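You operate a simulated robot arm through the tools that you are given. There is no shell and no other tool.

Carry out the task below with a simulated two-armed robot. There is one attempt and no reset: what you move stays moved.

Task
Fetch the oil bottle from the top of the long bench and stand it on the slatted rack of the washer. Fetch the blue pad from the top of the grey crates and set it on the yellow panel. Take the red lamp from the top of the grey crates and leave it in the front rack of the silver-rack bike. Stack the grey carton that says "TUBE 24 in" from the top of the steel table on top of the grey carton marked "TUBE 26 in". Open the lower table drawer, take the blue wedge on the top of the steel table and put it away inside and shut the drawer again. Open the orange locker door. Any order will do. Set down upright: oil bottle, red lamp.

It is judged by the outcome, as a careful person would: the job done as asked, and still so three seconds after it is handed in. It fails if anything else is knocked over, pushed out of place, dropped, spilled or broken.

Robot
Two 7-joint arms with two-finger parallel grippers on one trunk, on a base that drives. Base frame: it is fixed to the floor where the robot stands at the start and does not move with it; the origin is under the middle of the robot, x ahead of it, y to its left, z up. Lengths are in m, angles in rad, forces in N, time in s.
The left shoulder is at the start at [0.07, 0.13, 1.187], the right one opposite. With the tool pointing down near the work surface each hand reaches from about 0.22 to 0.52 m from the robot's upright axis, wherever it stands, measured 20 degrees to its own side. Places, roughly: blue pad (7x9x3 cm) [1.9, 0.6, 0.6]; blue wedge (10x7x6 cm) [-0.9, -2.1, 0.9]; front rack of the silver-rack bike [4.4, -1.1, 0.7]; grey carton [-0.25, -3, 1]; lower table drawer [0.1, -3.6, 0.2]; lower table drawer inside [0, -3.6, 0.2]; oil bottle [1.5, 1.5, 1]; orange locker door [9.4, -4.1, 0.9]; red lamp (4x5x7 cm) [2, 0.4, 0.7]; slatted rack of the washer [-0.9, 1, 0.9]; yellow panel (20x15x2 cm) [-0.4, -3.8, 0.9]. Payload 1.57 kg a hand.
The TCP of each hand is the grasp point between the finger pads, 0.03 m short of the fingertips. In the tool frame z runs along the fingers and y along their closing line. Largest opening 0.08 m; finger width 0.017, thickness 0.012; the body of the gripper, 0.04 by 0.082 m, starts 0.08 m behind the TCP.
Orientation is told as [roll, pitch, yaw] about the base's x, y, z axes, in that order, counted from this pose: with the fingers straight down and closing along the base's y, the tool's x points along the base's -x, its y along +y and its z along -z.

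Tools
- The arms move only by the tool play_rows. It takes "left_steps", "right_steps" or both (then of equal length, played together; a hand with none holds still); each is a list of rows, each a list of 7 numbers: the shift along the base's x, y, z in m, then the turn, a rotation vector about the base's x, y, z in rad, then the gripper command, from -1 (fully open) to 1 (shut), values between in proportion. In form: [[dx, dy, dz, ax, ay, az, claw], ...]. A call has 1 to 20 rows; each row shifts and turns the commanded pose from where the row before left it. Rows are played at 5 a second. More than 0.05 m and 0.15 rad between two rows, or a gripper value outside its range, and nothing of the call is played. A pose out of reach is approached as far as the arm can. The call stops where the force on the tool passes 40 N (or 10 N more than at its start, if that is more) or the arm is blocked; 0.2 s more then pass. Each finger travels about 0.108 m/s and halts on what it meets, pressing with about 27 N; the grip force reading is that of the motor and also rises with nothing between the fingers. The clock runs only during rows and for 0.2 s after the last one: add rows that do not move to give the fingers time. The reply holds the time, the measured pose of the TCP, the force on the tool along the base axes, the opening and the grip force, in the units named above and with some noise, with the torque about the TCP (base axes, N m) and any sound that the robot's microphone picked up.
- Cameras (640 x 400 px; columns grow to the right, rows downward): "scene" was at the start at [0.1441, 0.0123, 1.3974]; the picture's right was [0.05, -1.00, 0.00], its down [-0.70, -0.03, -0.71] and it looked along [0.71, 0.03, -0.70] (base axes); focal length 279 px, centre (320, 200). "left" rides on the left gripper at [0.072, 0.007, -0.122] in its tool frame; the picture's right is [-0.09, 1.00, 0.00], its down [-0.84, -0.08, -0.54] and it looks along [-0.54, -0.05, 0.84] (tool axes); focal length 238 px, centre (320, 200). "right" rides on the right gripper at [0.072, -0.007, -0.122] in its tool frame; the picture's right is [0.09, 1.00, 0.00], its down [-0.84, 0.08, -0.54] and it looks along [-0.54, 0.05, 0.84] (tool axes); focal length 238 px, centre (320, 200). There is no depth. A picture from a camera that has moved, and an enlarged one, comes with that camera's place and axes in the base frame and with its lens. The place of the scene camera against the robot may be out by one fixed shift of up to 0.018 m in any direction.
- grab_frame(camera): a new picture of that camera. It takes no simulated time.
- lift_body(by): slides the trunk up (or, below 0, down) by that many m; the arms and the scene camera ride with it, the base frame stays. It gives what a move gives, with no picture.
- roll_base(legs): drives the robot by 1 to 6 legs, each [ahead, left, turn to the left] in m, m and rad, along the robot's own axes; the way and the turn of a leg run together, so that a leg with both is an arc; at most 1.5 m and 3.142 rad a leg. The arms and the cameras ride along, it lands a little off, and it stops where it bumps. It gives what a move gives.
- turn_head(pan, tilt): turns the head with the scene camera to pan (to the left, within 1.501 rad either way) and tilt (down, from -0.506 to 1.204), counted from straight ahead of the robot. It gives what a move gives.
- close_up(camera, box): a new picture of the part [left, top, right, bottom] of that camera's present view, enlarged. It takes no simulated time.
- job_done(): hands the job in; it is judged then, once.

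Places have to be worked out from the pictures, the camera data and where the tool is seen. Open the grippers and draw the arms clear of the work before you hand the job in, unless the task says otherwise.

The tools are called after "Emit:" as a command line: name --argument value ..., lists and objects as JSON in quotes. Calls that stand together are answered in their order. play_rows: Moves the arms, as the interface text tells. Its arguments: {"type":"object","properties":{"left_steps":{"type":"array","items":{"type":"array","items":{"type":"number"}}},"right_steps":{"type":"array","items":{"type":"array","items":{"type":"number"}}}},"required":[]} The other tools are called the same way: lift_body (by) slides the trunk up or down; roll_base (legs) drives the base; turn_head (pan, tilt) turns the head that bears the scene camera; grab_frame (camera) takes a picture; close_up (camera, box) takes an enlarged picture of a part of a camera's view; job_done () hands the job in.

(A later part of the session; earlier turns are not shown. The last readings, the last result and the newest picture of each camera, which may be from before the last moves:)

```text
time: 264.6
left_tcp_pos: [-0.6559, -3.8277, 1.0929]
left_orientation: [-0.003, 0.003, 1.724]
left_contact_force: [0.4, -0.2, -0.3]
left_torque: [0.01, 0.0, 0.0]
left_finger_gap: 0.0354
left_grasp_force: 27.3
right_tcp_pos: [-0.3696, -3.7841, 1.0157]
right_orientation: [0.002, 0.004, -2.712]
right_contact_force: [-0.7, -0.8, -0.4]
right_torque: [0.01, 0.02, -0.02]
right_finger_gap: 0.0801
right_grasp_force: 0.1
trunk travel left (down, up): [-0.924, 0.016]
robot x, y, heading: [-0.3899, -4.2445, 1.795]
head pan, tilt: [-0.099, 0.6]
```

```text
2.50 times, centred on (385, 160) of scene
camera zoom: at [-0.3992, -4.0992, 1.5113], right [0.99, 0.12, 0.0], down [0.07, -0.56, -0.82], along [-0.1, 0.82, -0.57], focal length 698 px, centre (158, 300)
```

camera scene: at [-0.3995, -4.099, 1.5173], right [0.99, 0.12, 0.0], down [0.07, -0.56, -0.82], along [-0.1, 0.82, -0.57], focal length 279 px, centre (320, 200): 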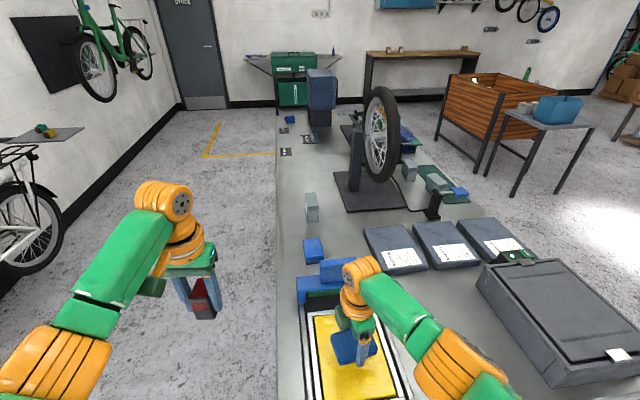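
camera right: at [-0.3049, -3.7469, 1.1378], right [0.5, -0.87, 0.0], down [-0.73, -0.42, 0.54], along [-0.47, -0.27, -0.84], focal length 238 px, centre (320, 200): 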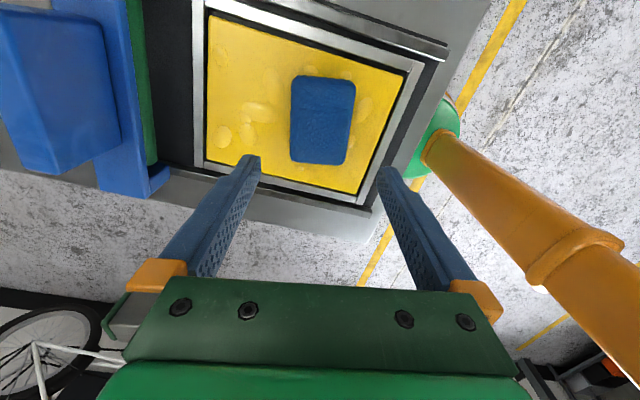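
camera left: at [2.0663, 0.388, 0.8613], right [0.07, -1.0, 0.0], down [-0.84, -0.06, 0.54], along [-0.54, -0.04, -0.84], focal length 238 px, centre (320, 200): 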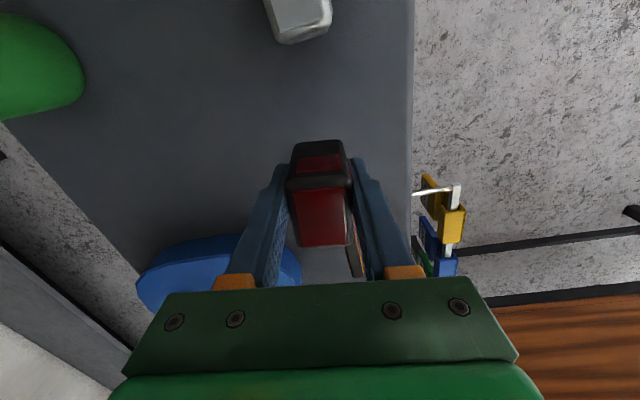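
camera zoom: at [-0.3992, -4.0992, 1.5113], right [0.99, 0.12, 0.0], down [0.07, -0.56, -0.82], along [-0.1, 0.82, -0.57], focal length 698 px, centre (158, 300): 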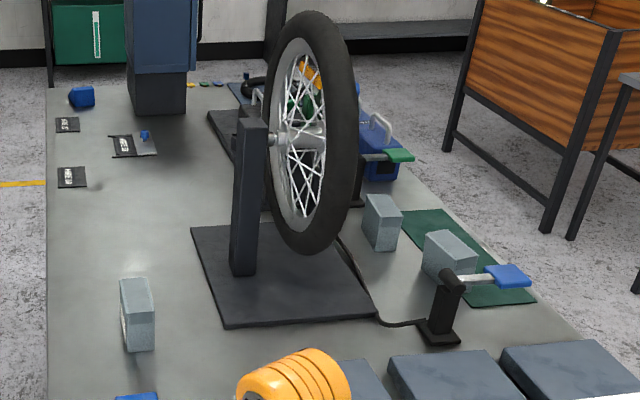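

Pad done; the lone grey carton stands at about (−0.53,−3.27) and the blue wedge at the far end near (−0.84,−2.23). Next I open the lower drawer, so I drive round to the table's near side and face the drawer unit.

Emit:
roll_base --legs '[[-0.35, 0, 0], [0, -1.0, 0], [0, -0.42, 0], [0, 0, 1.583]]'

Emit:
turn_head --pan -0.6 --tilt 0.6

Emit:
grab_frame --camera "scene"

```text
time: 277.7
left_tcp_pos: [0.6569, -4.5422, 1.0921]
left_orientation: [-0.002, 0.003, -3.005]
left_contact_force: [0.5, -0.1, -0.7]
left_torque: [0.02, 0.0, 0.01]
left_finger_gap: 0.0356
left_grasp_force: 26.6
right_tcp_pos: [0.6178, -4.254, 1.0156]
right_orientation: [0.002, 0.003, -1.159]
right_contact_force: [-1.1, -0.4, -0.5]
right_torque: [0.0, 0.01, 0.03]
right_finger_gap: 0.08
right_grasp_force: 0.0
trunk travel left (down, up): [-0.924, 0.016]
robot x, y, heading: [1.0763, -4.2844, -2.934]
head pan, tilt: [-0.099, 0.6]
```

```text
time: 278.6
left_tcp_pos: [0.6561, -4.5416, 1.0912]
left_orientation: [-0.002, 0.002, -3.005]
left_contact_force: [0.2, 0.6, -0.2]
left_torque: [-0.01, -0.01, 0.0]
left_finger_gap: 0.0354
left_grasp_force: 26.8
right_tcp_pos: [0.617, -4.2527, 1.0157]
right_orientation: [0.001, 0.004, -1.158]
right_contact_force: [-0.6, -1.1, 0.3]
right_torque: [-0.02, 0.0, -0.02]
right_finger_gap: 0.0799
right_grasp_force: 0.0
trunk travel left (down, up): [-0.924, 0.016]
robot x, y, heading: [1.0768, -4.2802, -2.937]
head pan, tilt: [-0.6, 0.6]
```

```text
taken
camera scene: at [0.9593, -4.2503, 1.5113], right [0.38, 0.92, 0.0], down [0.52, -0.22, -0.82], along [-0.76, 0.32, -0.57], focal length 279 px, centre (320, 200)
```

scene: 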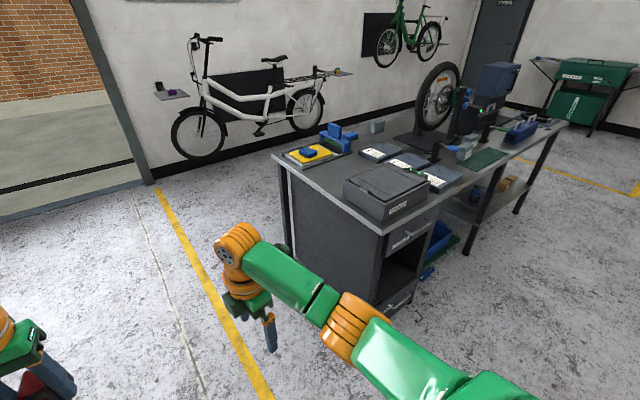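

I strafe right to face the drawer unit and look down at it.

Emit:
roll_base --legs '[[0, -0.85, 0.03]]'

Emit:
turn_head --pan -0.1 --tilt 0.85

Emit:
grab_frame --camera "scene"

Emit:
grab_frame --camera "right"

```text
time: 283.1
left_tcp_pos: [0.4779, -3.7258, 1.0921]
left_orientation: [-0.004, 0.001, -2.975]
left_contact_force: [0.5, -0.4, -0.6]
left_torque: [0.03, -0.01, 0.05]
left_finger_gap: 0.0354
left_grasp_force: 27.1
right_tcp_pos: [0.4319, -3.4369, 1.0167]
right_orientation: [0.003, 0.005, -1.127]
right_contact_force: [0.8, 0.2, -0.9]
right_torque: [0.03, -0.01, -0.01]
right_finger_gap: 0.0799
right_grasp_force: 0.0
trunk travel left (down, up): [-0.924, 0.016]
robot x, y, heading: [0.8944, -3.4515, -2.904]
head pan, tilt: [-0.6, 0.6]
```

```text
time: 284.0
left_tcp_pos: [0.4781, -3.7244, 1.0928]
left_orientation: [0.0, 0.002, -2.976]
left_contact_force: [0.6, 0.2, -0.7]
left_torque: [0.0, 0.02, -0.01]
left_finger_gap: 0.0355
left_grasp_force: 27.2
right_tcp_pos: [0.4315, -3.436, 1.0157]
right_orientation: [0.001, 0.003, -1.131]
right_contact_force: [0.5, 0.0, -0.2]
right_torque: [-0.01, 0.0, 0.0]
right_finger_gap: 0.08
right_grasp_force: 0.0
trunk travel left (down, up): [-0.924, 0.016]
robot x, y, heading: [0.8948, -3.4516, -2.91]
head pan, tilt: [-0.099, 0.85]
```

```text
taken
camera scene: at [0.7781, -3.4661, 1.4904], right [-0.13, 0.99, 0.0], down [0.74, 0.1, -0.66], along [-0.65, -0.09, -0.75], focal length 279 px, centre (320, 200)
```

scene: 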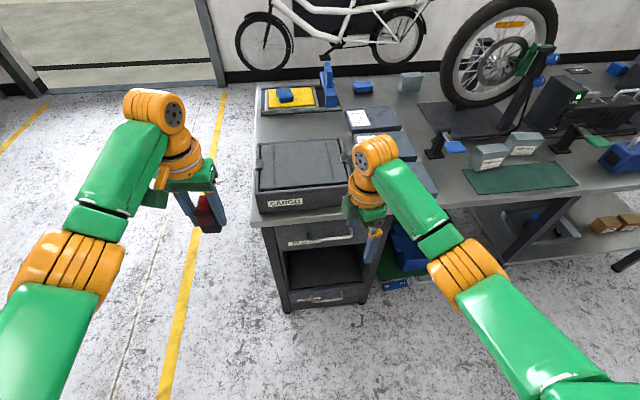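

```text
taken
camera right: at [0.3963, -3.3734, 1.1375], right [0.86, 0.51, 0.0], down [0.43, -0.73, 0.54], along [0.27, -0.46, -0.84], focal length 238 px, centre (320, 200)
```

right: 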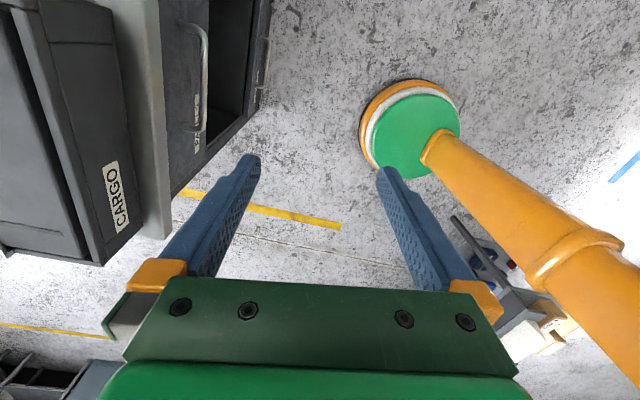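

I zoom on the drawer unit's front.

Emit:
close_up --camera "scene" --box '[250, 200, 400, 320]'

```text
3.33 times, centred on (325, 260) of scene
camera zoom: at [0.7781, -3.4661, 1.4904], right [-0.13, 0.99, 0.0], down [0.74, 0.1, -0.66], along [-0.65, -0.09, -0.75], focal length 931 px, centre (303, 0)
```

zoom: 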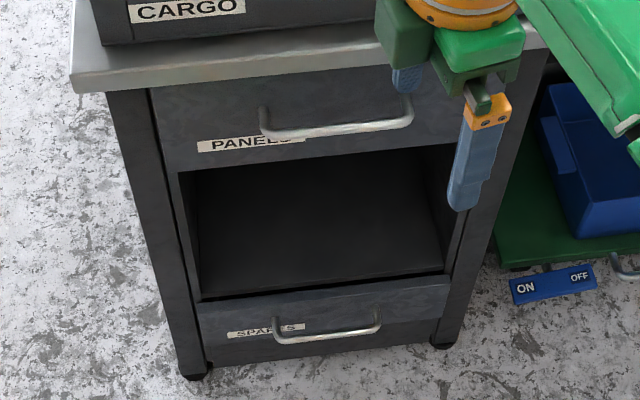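

Lower drawer "SPARES" has a bow handle centred near (0.266,−3.50,0.195). I lower the trunk with both hands in front of the table edge, then rotate the right hand to point horizontally at the drawer with fingers closing vertically.

Emit:
lift_body --by -0.5

Emit:
play_rows --right_steps '[[-0.01, -0.002, 0, 0, 0, -0.102, -1], [-0.01, -0.002, 0, 0, 0, -0.102, -1], [-0.01, -0.002, 0, -0.0336, 0.139, 0, -1], [-0.01, -0.002, 0, -0.0336, 0.139, 0, -1], [-0.01, -0.002, 0, -0.0336, 0.139, 0, -1], [-0.01, -0.002, 0, -0.0336, 0.139, 0, -1], [-0.01, -0.002, 0, -0.0336, 0.139, 0, -1], [0, 0, 0, 0, 0, 0, -1]]'

Emit:
grab_frame --camera "scene"

Emit:
grab_frame --camera "right"

```text
refused: -0.5 is not a number from -0.4 to 0.4
```

```text
time: 285.8
left_tcp_pos: [0.4779, -3.7248, 1.0929]
left_orientation: [-0.001, 0.002, -2.977]
left_contact_force: [-0.4, 0.4, -1.7]
left_torque: [0.0, 0.0, -0.01]
left_finger_gap: 0.0357
left_grasp_force: 27.1
right_tcp_pos: [0.3615, -3.4507, 1.0161]
right_orientation: [-0.715, 0.001, -1.335]
right_contact_force: [-0.1, 1.1, 0.0]
right_torque: [-0.02, 0.0, -0.04]
right_finger_gap: 0.08
right_grasp_force: 0.0
trunk travel left (down, up): [-0.924, 0.016]
robot x, y, heading: [0.8943, -3.4544, -2.906]
head pan, tilt: [-0.099, 0.85]
```

```text
taken
camera scene: at [0.778, -3.4667, 1.4904], right [-0.13, 0.99, 0.0], down [0.74, 0.1, -0.66], along [-0.65, -0.09, -0.75], focal length 279 px, centre (320, 200)
```

scene: 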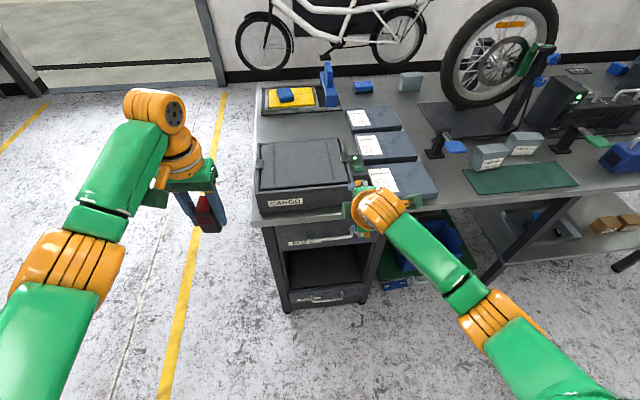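

```text
taken
camera right: at [0.4193, -3.3626, 1.1119], right [0.71, 0.27, -0.65], down [0.6, -0.72, 0.36], along [-0.37, -0.64, -0.67], focal length 238 px, centre (320, 200)
```

right: 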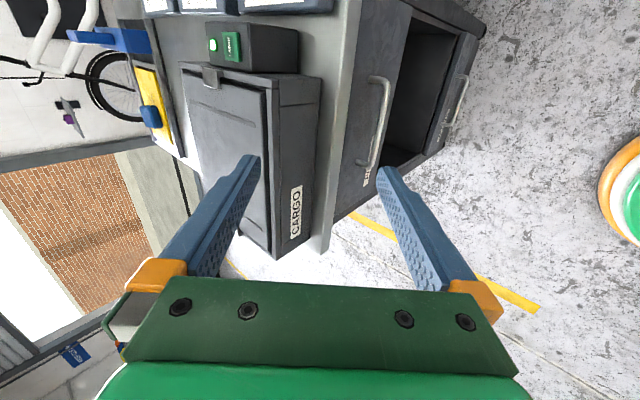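

Rotation works. I lower the trunk by 0.4 (the hands stay in front of the table edge) and continue the rotation.

Emit:
lift_body --by -0.4

Emit:
play_rows --right_steps '[[0, 0, 0, -0.0336, 0.139, 0, -1], [0, 0, 0, -0.0336, 0.139, 0, -1], [0, 0, 0, -0.0336, 0.139, 0, -1], [0, 0, 0, -0.0336, 0.139, 0, -1], [0, 0, 0, -0.0336, 0.139, 0, -1], [0, 0, 0, -0.0336, 0.139, 0, -1], [0, 0, 0, 0, 0, 0, -1]]'

Emit:
grab_frame --camera "scene"

Emit:
grab_frame --camera "right"

```text
time: 289.7
left_tcp_pos: [0.4785, -3.7233, 0.6921]
left_orientation: [-0.002, 0.002, -2.976]
left_contact_force: [0.8, 0.3, -0.4]
left_torque: [0.0, 0.0, -0.02]
left_finger_gap: 0.0356
left_grasp_force: 27.2
right_tcp_pos: [0.3613, -3.45, 0.6164]
right_orientation: [-0.715, 0.0, -1.335]
right_contact_force: [-0.9, 0.2, -0.3]
right_torque: [0.03, 0.02, -0.03]
right_finger_gap: 0.0801
right_grasp_force: 0.1
trunk travel left (down, up): [-0.524, 0.416]
robot x, y, heading: [0.894, -3.4497, -2.909]
head pan, tilt: [-0.099, 0.85]
```

```text
time: 291.3
left_tcp_pos: [0.4779, -3.7243, 0.6916]
left_orientation: [-0.002, 0.002, -2.976]
left_contact_force: [-0.3, 0.3, 0.2]
left_torque: [-0.04, 0.0, -0.02]
left_finger_gap: 0.0354
left_grasp_force: 27.4
right_tcp_pos: [0.3615, -3.4508, 0.6144]
right_orientation: [-1.57, -0.003, -1.334]
right_contact_force: [0.6, 0.8, 0.1]
right_torque: [0.01, 0.01, -0.01]
right_finger_gap: 0.08
right_grasp_force: 0.1
trunk travel left (down, up): [-0.524, 0.416]
robot x, y, heading: [0.8941, -3.4502, -2.907]
head pan, tilt: [-0.099, 0.85]
```

```text
taken
camera scene: at [0.7785, -3.4665, 1.0904], right [-0.13, 0.99, 0.0], down [0.74, 0.1, -0.66], along [-0.65, -0.09, -0.75], focal length 279 px, centre (320, 200)
```

scene: 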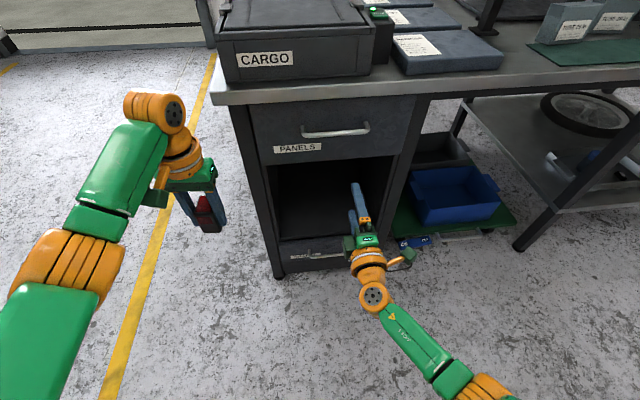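

```text
taken
camera right: at [0.4653, -3.3515, 0.6216], right [-0.02, 0.09, -1.0], down [0.72, -0.69, -0.08], along [-0.69, -0.72, -0.05], focal length 238 px, centre (320, 200)
```

right: 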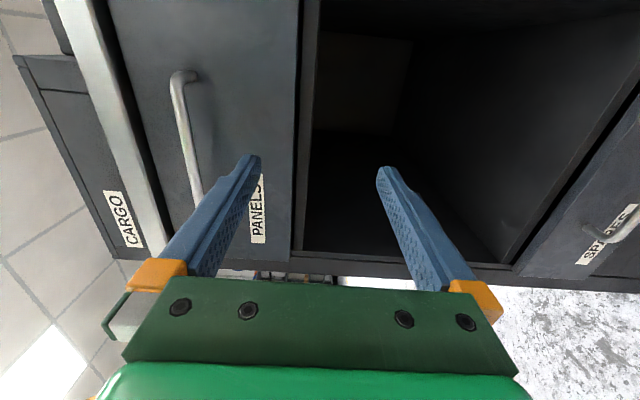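

The hand points horizontally at the unit. I lower the trunk another 0.4 m to bring it to the lower drawer handle's height.

Emit:
lift_body --by -0.4

Emit:
grab_frame --camera "right"

Emit:
grab_frame --camera "scene"

```text
time: 295.1
left_tcp_pos: [0.4778, -3.7243, 0.2919]
left_orientation: [-0.001, 0.001, -2.976]
left_contact_force: [-0.6, -0.5, -1.3]
left_torque: [0.01, 0.0, -0.01]
left_finger_gap: 0.0354
left_grasp_force: 26.9
right_tcp_pos: [0.3628, -3.4515, 0.2164]
right_orientation: [-1.57, -0.001, -1.338]
right_contact_force: [0.2, 0.8, -0.2]
right_torque: [0.02, -0.01, 0.02]
right_finger_gap: 0.0802
right_grasp_force: 0.0
trunk travel left (down, up): [-0.124, 0.816]
robot x, y, heading: [0.8941, -3.4545, -2.906]
head pan, tilt: [-0.099, 0.85]
```

```text
taken
camera right: at [0.4653, -3.3514, 0.222], right [-0.02, 0.09, -1.0], down [0.72, -0.69, -0.08], along [-0.69, -0.72, -0.05], focal length 238 px, centre (320, 200)
```

right: 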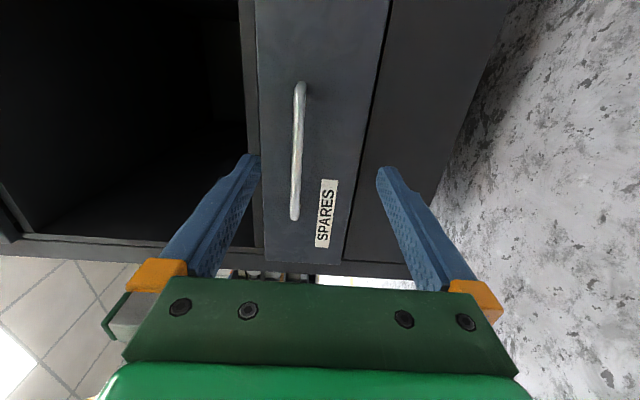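

```text
taken
camera scene: at [0.7785, -3.4664, 0.6904], right [-0.13, 0.99, 0.0], down [0.74, 0.1, -0.66], along [-0.65, -0.09, -0.75], focal length 279 px, centre (320, 200)
```

scene: 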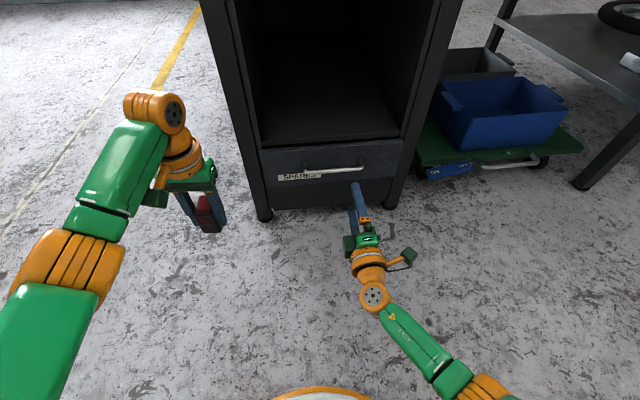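

Handle centre ≈z 0.235, straight ahead of the fingers. I raise 1.8 cm and advance 0.09 m.

Emit:
play_rows --right_steps '[[0, 0, 0.018, 0, 0, 0, -1], [-0.029, -0.007, 0, 0, 0, 0, -1], [-0.029, -0.007, 0, 0, 0, 0, -1], [-0.029, -0.007, 0, 0, 0, 0, -1], [0, 0, 0, 0, 0, 0, -1]]'

Emit:
grab_frame --camera "right"

Emit:
close_up --camera "scene" --box '[250, 130, 430, 260]'

```text
time: 296.3
left_tcp_pos: [0.4779, -3.7241, 0.2911]
left_orientation: [-0.002, 0.003, -2.976]
left_contact_force: [0.3, -0.1, -0.7]
left_torque: [0.01, 0.01, 0.02]
left_finger_gap: 0.0356
left_grasp_force: 27.0
right_tcp_pos: [0.2756, -3.4742, 0.234]
right_orientation: [-1.571, 0.0, -1.334]
right_contact_force: [-0.2, 0.3, 0.4]
right_torque: [0.01, -0.02, 0.02]
right_finger_gap: 0.0801
right_grasp_force: 0.1
trunk travel left (down, up): [-0.124, 0.816]
robot x, y, heading: [0.8907, -3.4539, -2.908]
head pan, tilt: [-0.099, 0.85]
```

```text
taken
camera right: at [0.3779, -3.3743, 0.2403], right [-0.02, 0.09, -1.0], down [0.72, -0.69, -0.08], along [-0.69, -0.72, -0.05], focal length 238 px, centre (320, 200)
```

right: 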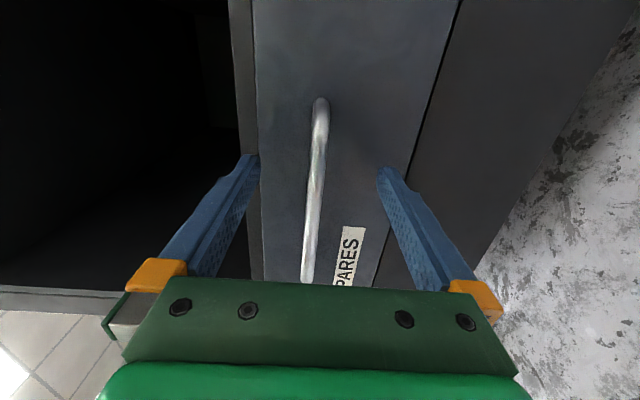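

```text
3.08 times, centred on (340, 195) of scene
camera zoom: at [0.7784, -3.4664, 0.6904], right [-0.13, 0.99, 0.0], down [0.74, 0.1, -0.66], along [-0.65, -0.09, -0.75], focal length 859 px, centre (258, 215)
```

zoom: 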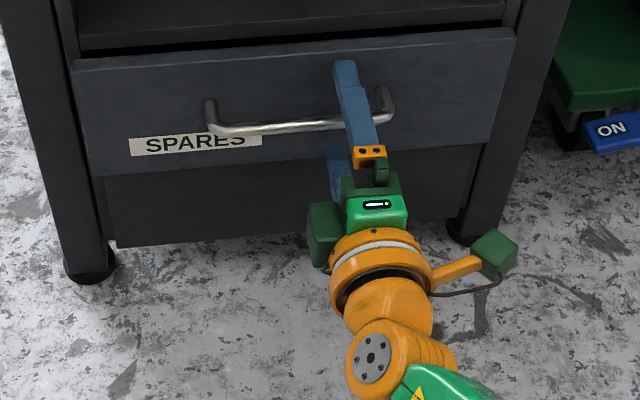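

Fingers straddle the bar. I shift 2 cm toward its middle, advance 1.2 cm, and close.

Emit:
play_rows --right_steps '[[0.0047, -0.0194, 0, 0, 0, 0, -1], [-0.0117, -0.003, 0, 0, 0, 0, -1], [0, 0, 0, 0, 0, 0, -1], [0, 0, 0, 0, 0, 0, 0.3], [0, 0, 0, 0, 0, 0, 1], [0, 0, 0, 0, 0, 0, 1], [0, 0, 0, 0, 0, 0, 1]]'

Emit:
grab_frame --camera "right"

```text
time: 297.9
left_tcp_pos: [0.4788, -3.7251, 0.2945]
left_orientation: [-0.002, 0.0, -2.977]
left_contact_force: [-0.7, 0.2, -0.3]
left_torque: [-0.01, -0.02, 0.0]
left_finger_gap: 0.0355
left_grasp_force: 27.1
right_tcp_pos: [0.28, -3.493, 0.2378]
right_orientation: [-1.578, -0.001, -1.337]
right_contact_force: [-1.6, 0.3, 12.2]
right_torque: [-0.05, 0.17, -0.14]
right_finger_gap: 0.0107
right_grasp_force: 28.5
right hand out of reach, approached as far as the arm can: row 2
trunk travel left (down, up): [-0.124, 0.816]
robot x, y, heading: [0.8962, -3.4505, -2.902]
head pan, tilt: [-0.099, 0.85]
```

```text
taken
camera right: at [0.383, -3.393, 0.2424], right [-0.03, 0.09, -1.0], down [0.72, -0.69, -0.08], along [-0.69, -0.72, -0.04], focal length 238 px, centre (320, 200)
```

right: 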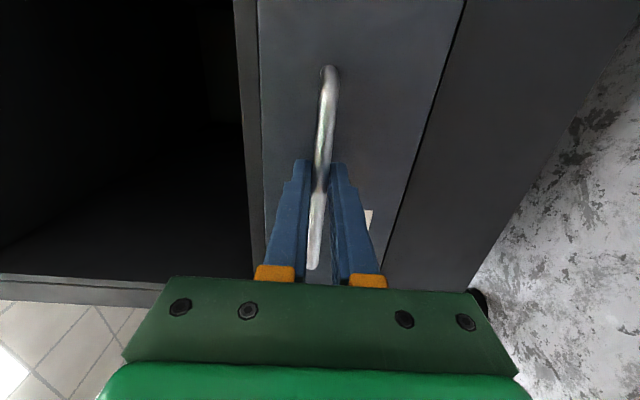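

Handle gripped. I pull the drawer with the arm along +u, in small steps.

Emit:
play_rows --right_steps '[[0, 0, 0.003, 0, 0, 0, 1], [0.0195, 0.0047, 0, 0, 0, 0, 1], [0.0291, 0.007, 0, 0, 0, 0, 1], [0.0291, 0.007, 0, 0, 0, 0, 1], [0, 0, 0, 0, 0, 0, 1]]'

Emit:
grab_frame --camera "scene"

```text
time: 299.1
left_tcp_pos: [0.4785, -3.7236, 0.2917]
left_orientation: [0.0, 0.002, -2.978]
left_contact_force: [0.1, 0.1, -0.7]
left_torque: [-0.01, 0.0, -0.01]
left_finger_gap: 0.0355
left_grasp_force: 26.8
right_tcp_pos: [0.3585, -3.4716, 0.2377]
right_orientation: [-1.569, 0.0, -1.34]
right_contact_force: [-0.4, 7.0, 2.0]
right_torque: [0.0, 0.02, 0.03]
right_finger_gap: 0.0108
right_grasp_force: 28.5
trunk travel left (down, up): [-0.124, 0.816]
robot x, y, heading: [0.8967, -3.4522, -2.905]
head pan, tilt: [-0.099, 0.85]
```

```text
taken
camera scene: at [0.7787, -3.466, 0.6904], right [-0.13, 0.99, 0.0], down [0.74, 0.1, -0.66], along [-0.65, -0.09, -0.75], focal length 279 px, centre (320, 200)
```

scene: 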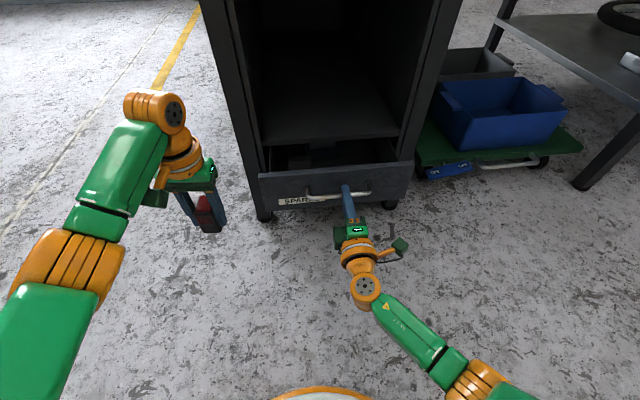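

The drawer slides out. I continue by driving the base back 0.17 m while gripping.

Emit:
roll_base --legs '[[-0.17, 0, 0]]'

Emit:
grab_frame --camera "scene"

```text
time: 300.6
left_tcp_pos: [0.6409, -3.6862, 0.2924]
left_orientation: [-0.001, 0.002, -2.975]
left_contact_force: [0.8, -0.2, -1.0]
left_torque: [0.0, -0.01, -0.01]
left_finger_gap: 0.0355
left_grasp_force: 27.3
right_tcp_pos: [0.5198, -3.4331, 0.2371]
right_orientation: [-1.572, -0.002, -1.339]
right_contact_force: [-5.0, 25.9, 0.0]
right_torque: [0.06, 0.0, -0.43]
right_finger_gap: 0.0111
right_grasp_force: 28.5
trunk travel left (down, up): [-0.124, 0.816]
robot x, y, heading: [1.0527, -3.4153, -2.906]
head pan, tilt: [-0.099, 0.85]
```

```text
taken
camera scene: at [0.9404, -3.4268, 0.6904], right [-0.14, 0.99, 0.0], down [0.74, 0.1, -0.66], along [-0.65, -0.09, -0.75], focal length 279 px, centre (320, 200)
```

scene: 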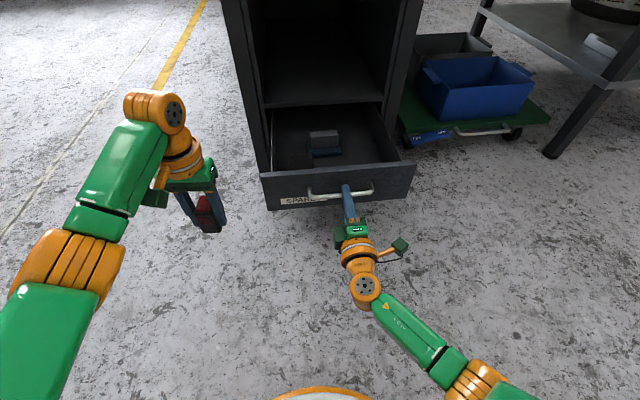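

Drawer is open about 0.24 m, with room beside some small items. I release and back away.

Emit:
play_rows --right_steps '[[0, 0, 0, 0, 0, 0, -0.5], [0, 0, 0, 0, 0, 0, -1], [0, 0, 0, 0, 0, 0, -1], [0, 0, 0, 0, 0, 0, -1]]'

Emit:
roll_base --legs '[[-0.15, 0, 0]]'

Emit:
lift_body --by 0.4

Emit:
lift_body --by 0.4

Emit:
grab_frame --camera "scene"

```text
time: 301.6
left_tcp_pos: [0.6407, -3.6855, 0.2922]
left_orientation: [-0.001, 0.001, -2.974]
left_contact_force: [0.4, 0.7, -1.3]
left_torque: [0.03, 0.01, -0.02]
left_finger_gap: 0.0352
left_grasp_force: 26.8
right_tcp_pos: [0.5204, -3.4343, 0.2378]
right_orientation: [-1.572, 0.0, -1.338]
right_contact_force: [-0.3, -0.3, 0.5]
right_torque: [0.01, -0.01, -0.01]
right_finger_gap: 0.08
right_grasp_force: 0.0
trunk travel left (down, up): [-0.124, 0.816]
robot x, y, heading: [1.0554, -3.4147, -2.907]
head pan, tilt: [-0.099, 0.85]
```

```text
time: 302.9
left_tcp_pos: [0.7882, -3.6498, 0.2919]
left_orientation: [-0.002, 0.001, -2.975]
left_contact_force: [1.1, -0.5, -1.2]
left_torque: [0.03, -0.03, 0.0]
left_finger_gap: 0.0356
left_grasp_force: 27.2
right_tcp_pos: [0.6678, -3.3977, 0.237]
right_orientation: [-1.572, -0.003, -1.339]
right_contact_force: [-0.3, 0.2, 0.4]
right_torque: [0.0, -0.02, 0.0]
right_finger_gap: 0.0799
right_grasp_force: 0.1
trunk travel left (down, up): [-0.124, 0.816]
robot x, y, heading: [1.2055, -3.3765, -2.906]
head pan, tilt: [-0.099, 0.85]
```

```text
time: 306.8
left_tcp_pos: [0.7875, -3.6504, 0.6919]
left_orientation: [-0.002, 0.001, -2.976]
left_contact_force: [-0.5, 0.0, -0.1]
left_torque: [-0.01, -0.01, 0.01]
left_finger_gap: 0.0354
left_grasp_force: 27.2
right_tcp_pos: [0.668, -3.3966, 0.6383]
right_orientation: [-1.573, -0.002, -1.34]
right_contact_force: [0.7, 0.4, -0.4]
right_torque: [-0.01, -0.02, -0.04]
right_finger_gap: 0.0801
right_grasp_force: 0.0
trunk travel left (down, up): [-0.524, 0.416]
robot x, y, heading: [1.206, -3.379, -2.907]
head pan, tilt: [-0.099, 0.85]
```

```text
time: 310.6
left_tcp_pos: [0.7868, -3.65, 1.0911]
left_orientation: [-0.003, 0.001, -2.975]
left_contact_force: [0.5, -0.1, -0.4]
left_torque: [0.01, -0.01, -0.01]
left_finger_gap: 0.0353
left_grasp_force: 26.7
right_tcp_pos: [0.667, -3.3985, 1.0374]
right_orientation: [-1.571, -0.003, -1.338]
right_contact_force: [0.7, -0.1, -0.6]
right_torque: [0.01, -0.01, -0.02]
right_finger_gap: 0.0799
right_grasp_force: 0.0
trunk travel left (down, up): [-0.924, 0.016]
robot x, y, heading: [1.2015, -3.3802, -2.911]
head pan, tilt: [-0.099, 0.85]
```

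```text
taken
camera scene: at [1.0879, -3.3923, 1.4904], right [-0.13, 0.99, 0.0], down [0.74, 0.1, -0.66], along [-0.65, -0.09, -0.75], focal length 279 px, centre (320, 200)
```

scene: 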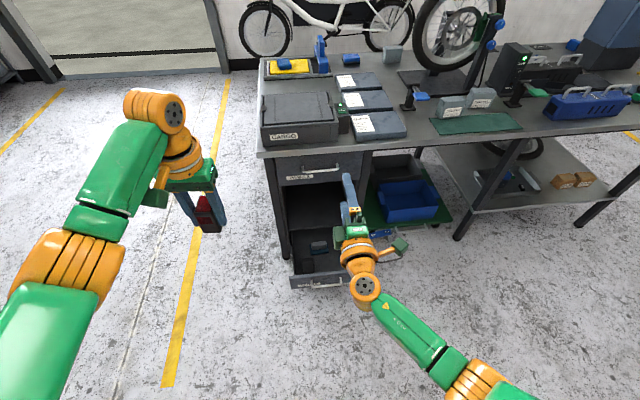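

Drawer is open. I rotate the right hand back to pointing down, then drive around the table's left end into the aisle behind the table for the wedge.

Emit:
play_rows --right_steps '[[0, 0, 0, 0.0336, -0.1388, 0, -1], [0, 0, 0, 0.0336, -0.1388, 0, -1], [0, 0, 0, 0.0336, -0.1388, 0, -1], [0, 0, 0, 0.0336, -0.1388, 0, -1], [0, 0, 0, 0.0336, -0.1388, 0, -1], [0, 0, 0, 0.0336, -0.1388, 0, -1], [0, 0, 0, 0.0336, -0.1388, 0, -1], [0, 0, 0, 0.0336, -0.1388, 0, -1], [0, 0, 0, 0.0336, -0.1388, 0, -1], [0, 0, 0, 0.0336, -0.1388, 0, -1], [0, 0, 0, 0.0336, -0.1388, 0, -1], [0, 0, 0, 0, 0, 0, -1]]'

Emit:
roll_base --legs '[[-0.05, 0.7, 0], [1.1, 0, 0], [1.15, 0, 0], [0, 0, 3.14]]'

Emit:
turn_head --pan 0.6 --tilt 0.5

Emit:
grab_frame --camera "scene"

```text
time: 313.2
left_tcp_pos: [0.7879, -3.6507, 1.092]
left_orientation: [-0.001, 0.001, -2.976]
left_contact_force: [0.9, -0.1, -0.7]
left_torque: [-0.01, -0.01, -0.01]
left_finger_gap: 0.0356
left_grasp_force: 27.5
right_tcp_pos: [0.6951, -3.3825, 1.0381]
right_orientation: [-0.048, 0.006, -1.333]
right_contact_force: [0.6, 1.1, 0.1]
right_torque: [0.02, 0.01, -0.02]
right_finger_gap: 0.0799
right_grasp_force: 0.0
right hand out of reach, approached as far as the arm can: row 10, 11
trunk travel left (down, up): [-0.924, 0.016]
robot x, y, heading: [1.2021, -3.3768, -2.909]
head pan, tilt: [-0.099, 0.85]
```

```text
time: 315.7
left_tcp_pos: [0.9622, -4.0664, 1.0932]
left_orientation: [0.003, 0.002, -2.686]
left_contact_force: [0.2, 1.2, -1.3]
left_torque: [-0.03, -0.02, 0.04]
left_finger_gap: 0.0357
left_grasp_force: 27.0
right_tcp_pos: [0.7954, -3.837, 1.0382]
right_orientation: [-0.05, 0.004, -1.042]
right_contact_force: [0.3, 0.1, 0.0]
right_torque: [-0.01, -0.03, -0.01]
right_finger_gap: 0.0801
right_grasp_force: 0.0
trunk travel left (down, up): [-0.924, 0.016]
robot x, y, heading: [1.283, -3.6913, -2.612]
head pan, tilt: [-0.099, 0.85]
stopped in leg 1: the robot was blocked; the commanded pose is now the measured one
```

```text
time: 316.8
left_tcp_pos: [0.9632, -4.0708, 1.092]
left_orientation: [-0.002, 0.001, -2.685]
left_contact_force: [0.8, -0.7, -0.8]
left_torque: [0.0, -0.02, 0.02]
left_finger_gap: 0.0355
left_grasp_force: 27.0
right_tcp_pos: [0.7975, -3.8417, 1.0389]
right_orientation: [-0.049, 0.006, -1.04]
right_contact_force: [0.6, -0.6, 0.0]
right_torque: [-0.01, -0.01, 0.0]
right_finger_gap: 0.0801
right_grasp_force: 0.1
trunk travel left (down, up): [-0.924, 0.016]
robot x, y, heading: [1.2856, -3.6894, -2.614]
head pan, tilt: [0.6, 0.499]
```

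```text
taken
camera scene: at [1.2115, -3.7898, 1.5204], right [-0.9, 0.43, 0.0], down [0.21, 0.43, -0.88], along [-0.38, -0.79, -0.48], focal length 279 px, centre (320, 200)
```

scene: 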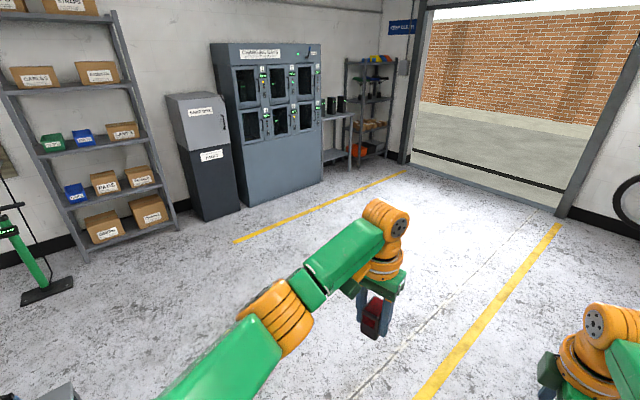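

The base was blocked, probably by the small parts table at my left-rear that I'd overlooked. I look there to check.

Emit:
turn_head --pan 1.5 --tilt 0.6

Emit:
grab_frame --camera "scene"

```text
time: 318.0
left_tcp_pos: [0.9637, -4.0697, 1.0921]
left_orientation: [-0.004, 0.003, -2.686]
left_contact_force: [-0.1, 0.2, -0.2]
left_torque: [0.01, -0.01, 0.04]
left_finger_gap: 0.0354
left_grasp_force: 27.0
right_tcp_pos: [0.7969, -3.8405, 1.0395]
right_orientation: [-0.051, 0.006, -1.039]
right_contact_force: [0.5, 0.3, 0.8]
right_torque: [-0.03, 0.02, -0.02]
right_finger_gap: 0.08
right_grasp_force: 0.1
trunk travel left (down, up): [-0.924, 0.016]
robot x, y, heading: [1.2822, -3.695, -2.611]
head pan, tilt: [1.499, 0.6]
```

```text
taken
camera scene: at [1.2894, -3.7875, 1.5113], right [-0.9, -0.44, 0.0], down [-0.25, 0.51, -0.83], along [0.36, -0.74, -0.56], focal length 279 px, centre (320, 200)
```

scene: 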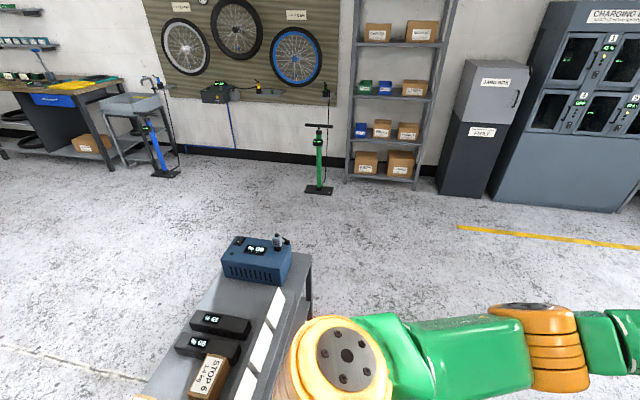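

The parts table looks undisturbed. I move away from it, realign, and continue around the steel table's left end with more clearance.

Emit:
roll_base --legs '[[0.29, -0.09, 0], [0, 0, -0.294], [0, 0.42, 0]]'

Emit:
turn_head --pan 0.0 --tilt 0.6

Emit:
grab_frame --camera "scene"

Emit:
turn_head --pan 1.5 --tilt 0.4

Emit:
grab_frame --camera "scene"

```text
time: 323.2
left_tcp_pos: [0.6691, -4.4375, 1.0925]
left_orientation: [0.001, 0.002, -2.968]
left_contact_force: [0.1, 0.3, -0.4]
left_torque: [0.0, 0.01, 0.02]
left_finger_gap: 0.0357
left_grasp_force: 27.1
right_tcp_pos: [0.5756, -4.1703, 1.0379]
right_orientation: [-0.048, 0.006, -1.327]
right_contact_force: [1.1, -0.2, -0.9]
right_torque: [0.01, 0.05, 0.02]
right_finger_gap: 0.0801
right_grasp_force: 0.1
trunk travel left (down, up): [-0.924, 0.016]
robot x, y, heading: [1.0846, -4.1658, -2.899]
head pan, tilt: [1.499, 0.6]
```

```text
time: 324.8
left_tcp_pos: [0.6684, -4.4402, 1.0913]
left_orientation: [-0.001, 0.003, -2.969]
left_contact_force: [0.0, 0.6, -0.6]
left_torque: [0.01, -0.05, -0.02]
left_finger_gap: 0.0356
left_grasp_force: 27.3
right_tcp_pos: [0.5742, -4.174, 1.0385]
right_orientation: [-0.048, 0.007, -1.327]
right_contact_force: [0.0, -0.7, 0.2]
right_torque: [0.01, -0.03, -0.04]
right_finger_gap: 0.0801
right_grasp_force: 0.1
trunk travel left (down, up): [-0.924, 0.016]
robot x, y, heading: [1.0819, -4.164, -2.9]
head pan, tilt: [0.0, 0.6]
```

```text
taken
camera scene: at [0.9593, -4.1906, 1.5113], right [-0.24, 0.97, 0.0], down [0.55, 0.14, -0.82], along [-0.8, -0.2, -0.57], focal length 279 px, centre (320, 200)
```

scene: 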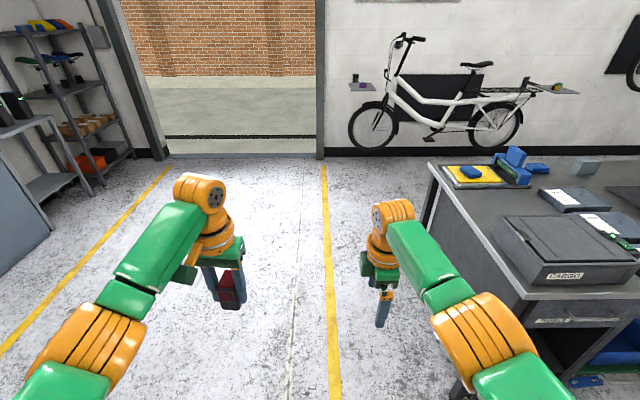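

```text
time: 326.4
left_tcp_pos: [0.6696, -4.4401, 1.0919]
left_orientation: [-0.003, 0.002, -2.968]
left_contact_force: [-0.6, 0.9, -0.8]
left_torque: [0.01, 0.01, 0.03]
left_finger_gap: 0.0356
left_grasp_force: 27.0
right_tcp_pos: [0.5746, -4.1723, 1.0388]
right_orientation: [-0.048, 0.006, -1.326]
right_contact_force: [0.1, -0.5, 0.5]
right_torque: [0.02, 0.01, 0.0]
right_finger_gap: 0.0797
right_grasp_force: 0.0
trunk travel left (down, up): [-0.924, 0.016]
robot x, y, heading: [1.0841, -4.1662, -2.902]
head pan, tilt: [1.499, 0.4]
```

```text
taken
camera scene: at [1.0606, -4.2606, 1.5295], right [-0.99, -0.17, 0.0], down [-0.07, 0.38, -0.92], along [0.16, -0.91, -0.39], focal length 279 px, centre (320, 200)
```

scene: 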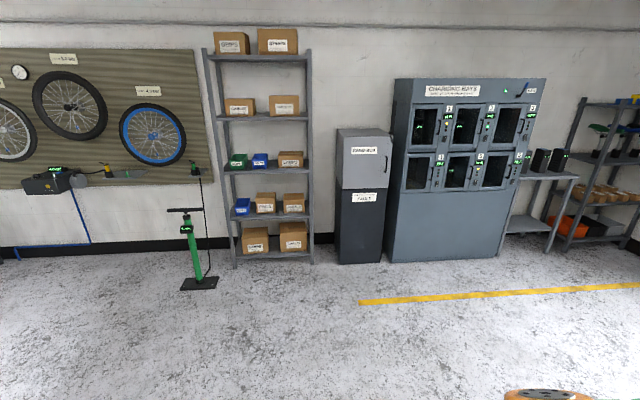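

Clear. I proceed past the table end into the aisle, turn to face the table, and strafe along it to the wedge.

Emit:
roll_base --legs '[[1.0, 0, 0], [1.1, 0, 0], [0, 0, 3.135], [0, 1.1, 0], [0, 0.9, 0]]'

Emit:
turn_head --pan 0.1 --tilt 0.6

Emit:
grab_frame --camera "scene"

Emit:
grab_frame --camera "right"

```text
time: 353.6
left_tcp_pos: [-1.0483, -2.4678, 1.0921]
left_orientation: [-0.002, 0.003, 0.198]
left_contact_force: [-0.3, 0.1, -0.8]
left_torque: [-0.02, 0.02, -0.01]
left_finger_gap: 0.0357
left_grasp_force: 27.2
right_tcp_pos: [-0.9462, -2.7317, 1.0386]
right_orientation: [-0.049, 0.008, 1.842]
right_contact_force: [0.5, -0.3, -1.0]
right_torque: [0.03, -0.01, 0.03]
right_finger_gap: 0.08
right_grasp_force: 0.1
trunk travel left (down, up): [-0.924, 0.016]
robot x, y, heading: [-1.451, -2.7543, 0.268]
head pan, tilt: [1.499, 0.4]
```

```text
time: 355.2
left_tcp_pos: [-1.0481, -2.4666, 1.0918]
left_orientation: [-0.002, 0.002, 0.199]
left_contact_force: [0.1, 1.2, -0.5]
left_torque: [0.0, 0.01, 0.0]
left_finger_gap: 0.0355
left_grasp_force: 26.8
right_tcp_pos: [-0.9466, -2.7308, 1.0391]
right_orientation: [-0.05, 0.007, 1.84]
right_contact_force: [0.1, 0.7, 0.0]
right_torque: [-0.03, 0.0, -0.01]
right_finger_gap: 0.08
right_grasp_force: 0.1
trunk travel left (down, up): [-0.924, 0.016]
robot x, y, heading: [-1.45, -2.7534, 0.264]
head pan, tilt: [0.099, 0.6]
```

```text
taken
camera scene: at [-1.31, -2.6981, 1.5113], right [0.36, -0.93, 0.0], down [-0.53, -0.2, -0.82], along [0.77, 0.3, -0.57], focal length 279 px, centre (320, 200)
```

scene: 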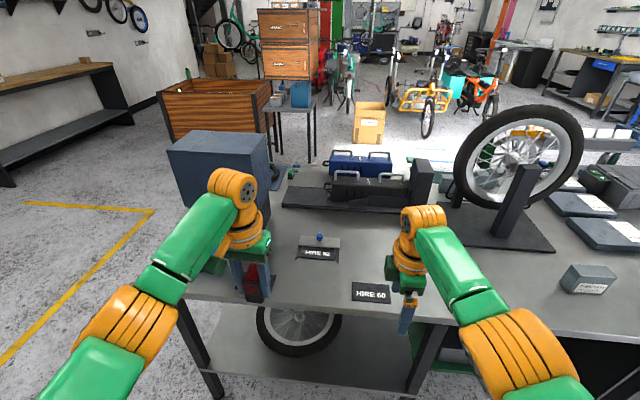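

```text
taken
camera right: at [-0.9258, -2.7983, 1.1605], right [-0.93, -0.35, -0.05], down [-0.32, 0.78, 0.53], along [-0.15, 0.51, -0.85], focal length 238 px, centre (320, 200)
```

right: 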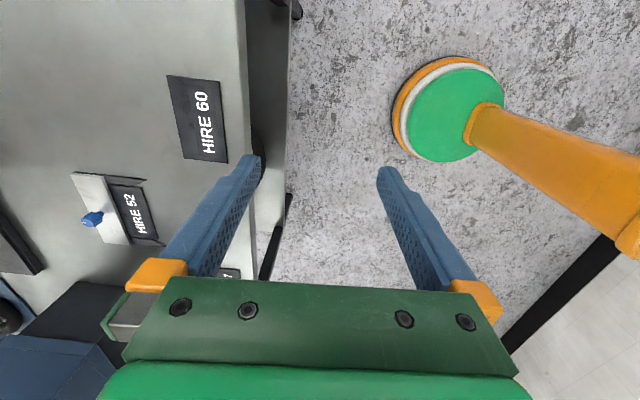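

I see HIRE tags; the wedge should be by the safe, hidden behind the left arm. I check the left hand camera and the scene with a different pan.

Emit:
grab_frame --camera "left"

Emit:
close_up --camera "scene" --box '[540, 230, 640, 320]'

```text
taken
camera left: at [-1.1202, -2.4735, 1.215], right [-0.11, 0.99, 0.0], down [0.84, 0.09, 0.54], along [0.54, 0.06, -0.84], focal length 238 px, centre (320, 200)
```

left: 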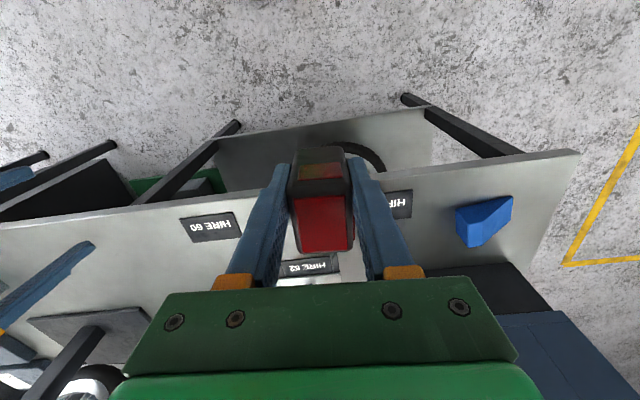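

```text
4.44 times, centred on (590, 275) of scene
camera zoom: at [-1.31, -2.6981, 1.5113], right [0.36, -0.93, 0.0], down [-0.53, -0.2, -0.82], along [0.77, 0.3, -0.57], focal length 1241 px, centre (-880, -133)
```

zoom: 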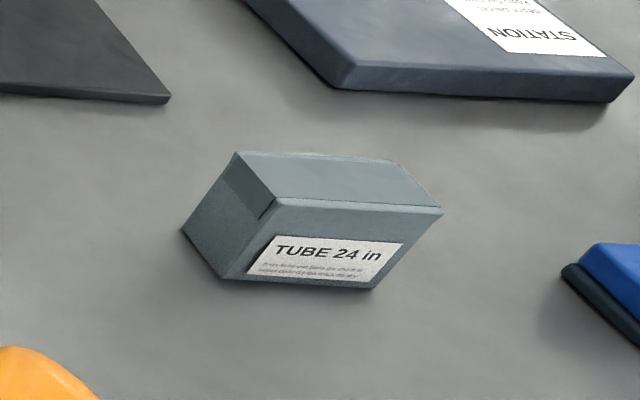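

TUBE 24 is the lone carton. The blue wedge is near the table's far corner at about (−0.888,−2.146). I strafe left 0.58 m so the right hand faces it.

Emit:
roll_base --legs '[[0, 0.57, -0.025]]'

Emit:
turn_head --pan -0.1 --tilt 0.7

Emit:
grab_frame --camera "scene"

Emit:
grab_frame --camera "right"

```text
time: 358.4
left_tcp_pos: [-1.1854, -1.927, 1.0914]
left_orientation: [-0.001, 0.002, 0.174]
left_contact_force: [-0.6, -0.6, -0.4]
left_torque: [0.02, 0.02, -0.02]
left_finger_gap: 0.0358
left_grasp_force: 26.7
right_tcp_pos: [-1.0906, -2.194, 1.0384]
right_orientation: [-0.048, 0.005, 1.818]
right_contact_force: [0.8, 0.3, 0.0]
right_torque: [0.02, 0.01, -0.02]
right_finger_gap: 0.08
right_grasp_force: 0.1
trunk travel left (down, up): [-0.924, 0.016]
robot x, y, heading: [-1.599, -2.2017, 0.245]
head pan, tilt: [0.099, 0.6]
```

```text
time: 359.1
left_tcp_pos: [-1.1846, -1.9261, 1.0923]
left_orientation: [-0.001, 0.001, 0.176]
left_contact_force: [-0.7, 0.2, -1.2]
left_torque: [0.02, -0.03, 0.04]
left_finger_gap: 0.0354
left_grasp_force: 27.0
right_tcp_pos: [-1.09, -2.1928, 1.0382]
right_orientation: [-0.048, 0.006, 1.816]
right_contact_force: [0.2, -0.3, 0.2]
right_torque: [0.02, -0.01, 0.03]
right_finger_gap: 0.0798
right_grasp_force: 0.0
trunk travel left (down, up): [-0.924, 0.016]
robot x, y, heading: [-1.5993, -2.2021, 0.244]
head pan, tilt: [-0.099, 0.7]
```

```text
taken
camera scene: at [-1.4525, -2.1685, 1.5027], right [0.14, -0.99, 0.0], down [-0.64, -0.09, -0.76], along [0.76, 0.11, -0.64], focal length 279 px, centre (320, 200)
```

scene: 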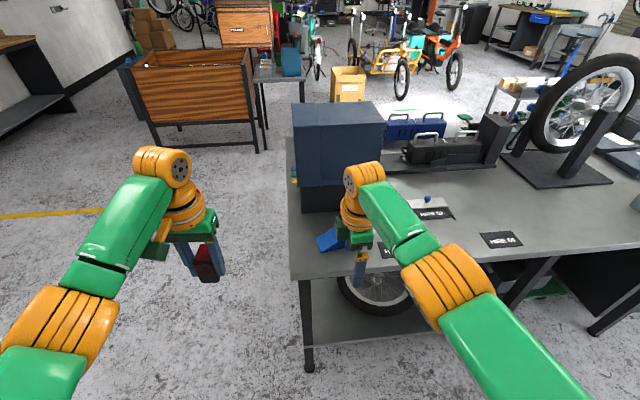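

```text
taken
camera right: at [-1.0716, -2.2604, 1.1605], right [-0.94, -0.33, -0.05], down [-0.31, 0.79, 0.53], along [-0.14, 0.52, -0.85], focal length 238 px, centre (320, 200)
```

right: 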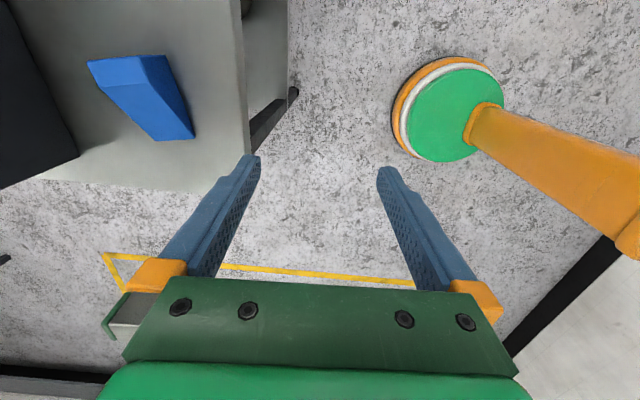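

The wedge is in the right camera's view; I zoom to learn its shape.

Emit:
close_up --camera "right" --box '[60, 30, 230, 160]'

Emit:
close_up --camera "scene" --box '[270, 190, 400, 300]'

```text
3.08 times, centred on (145, 95) of right
camera zoom: at [-1.0716, -2.2604, 1.1605], right [-0.94, -0.33, -0.05], down [-0.31, 0.79, 0.53], along [-0.14, 0.52, -0.85], focal length 733 px, centre (858, 523)
```

zoom: 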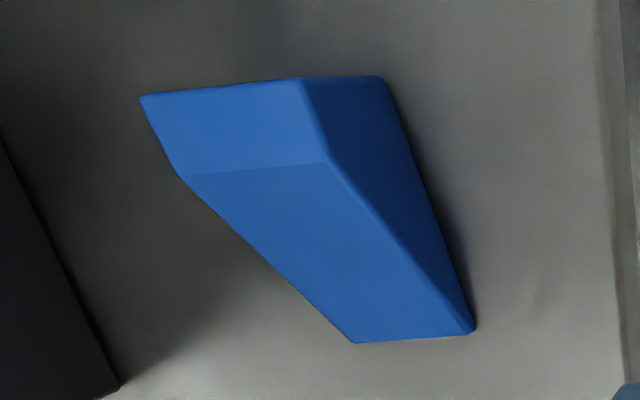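

```text
3.64 times, centred on (335, 245) of scene
camera zoom: at [-1.4525, -2.1685, 1.5027], right [0.14, -0.99, 0.0], down [-0.64, -0.09, -0.76], along [0.76, 0.11, -0.64], focal length 1015 px, centre (266, 36)
```

zoom: 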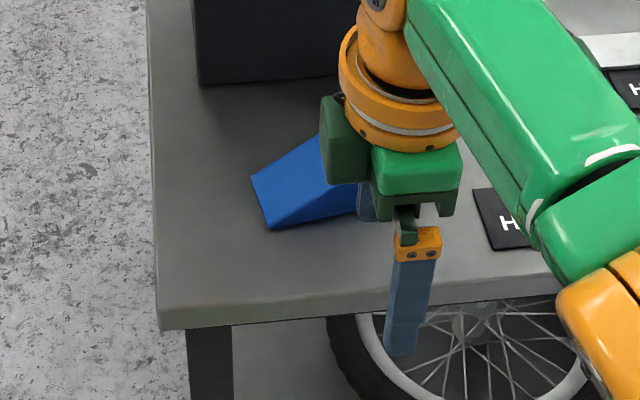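

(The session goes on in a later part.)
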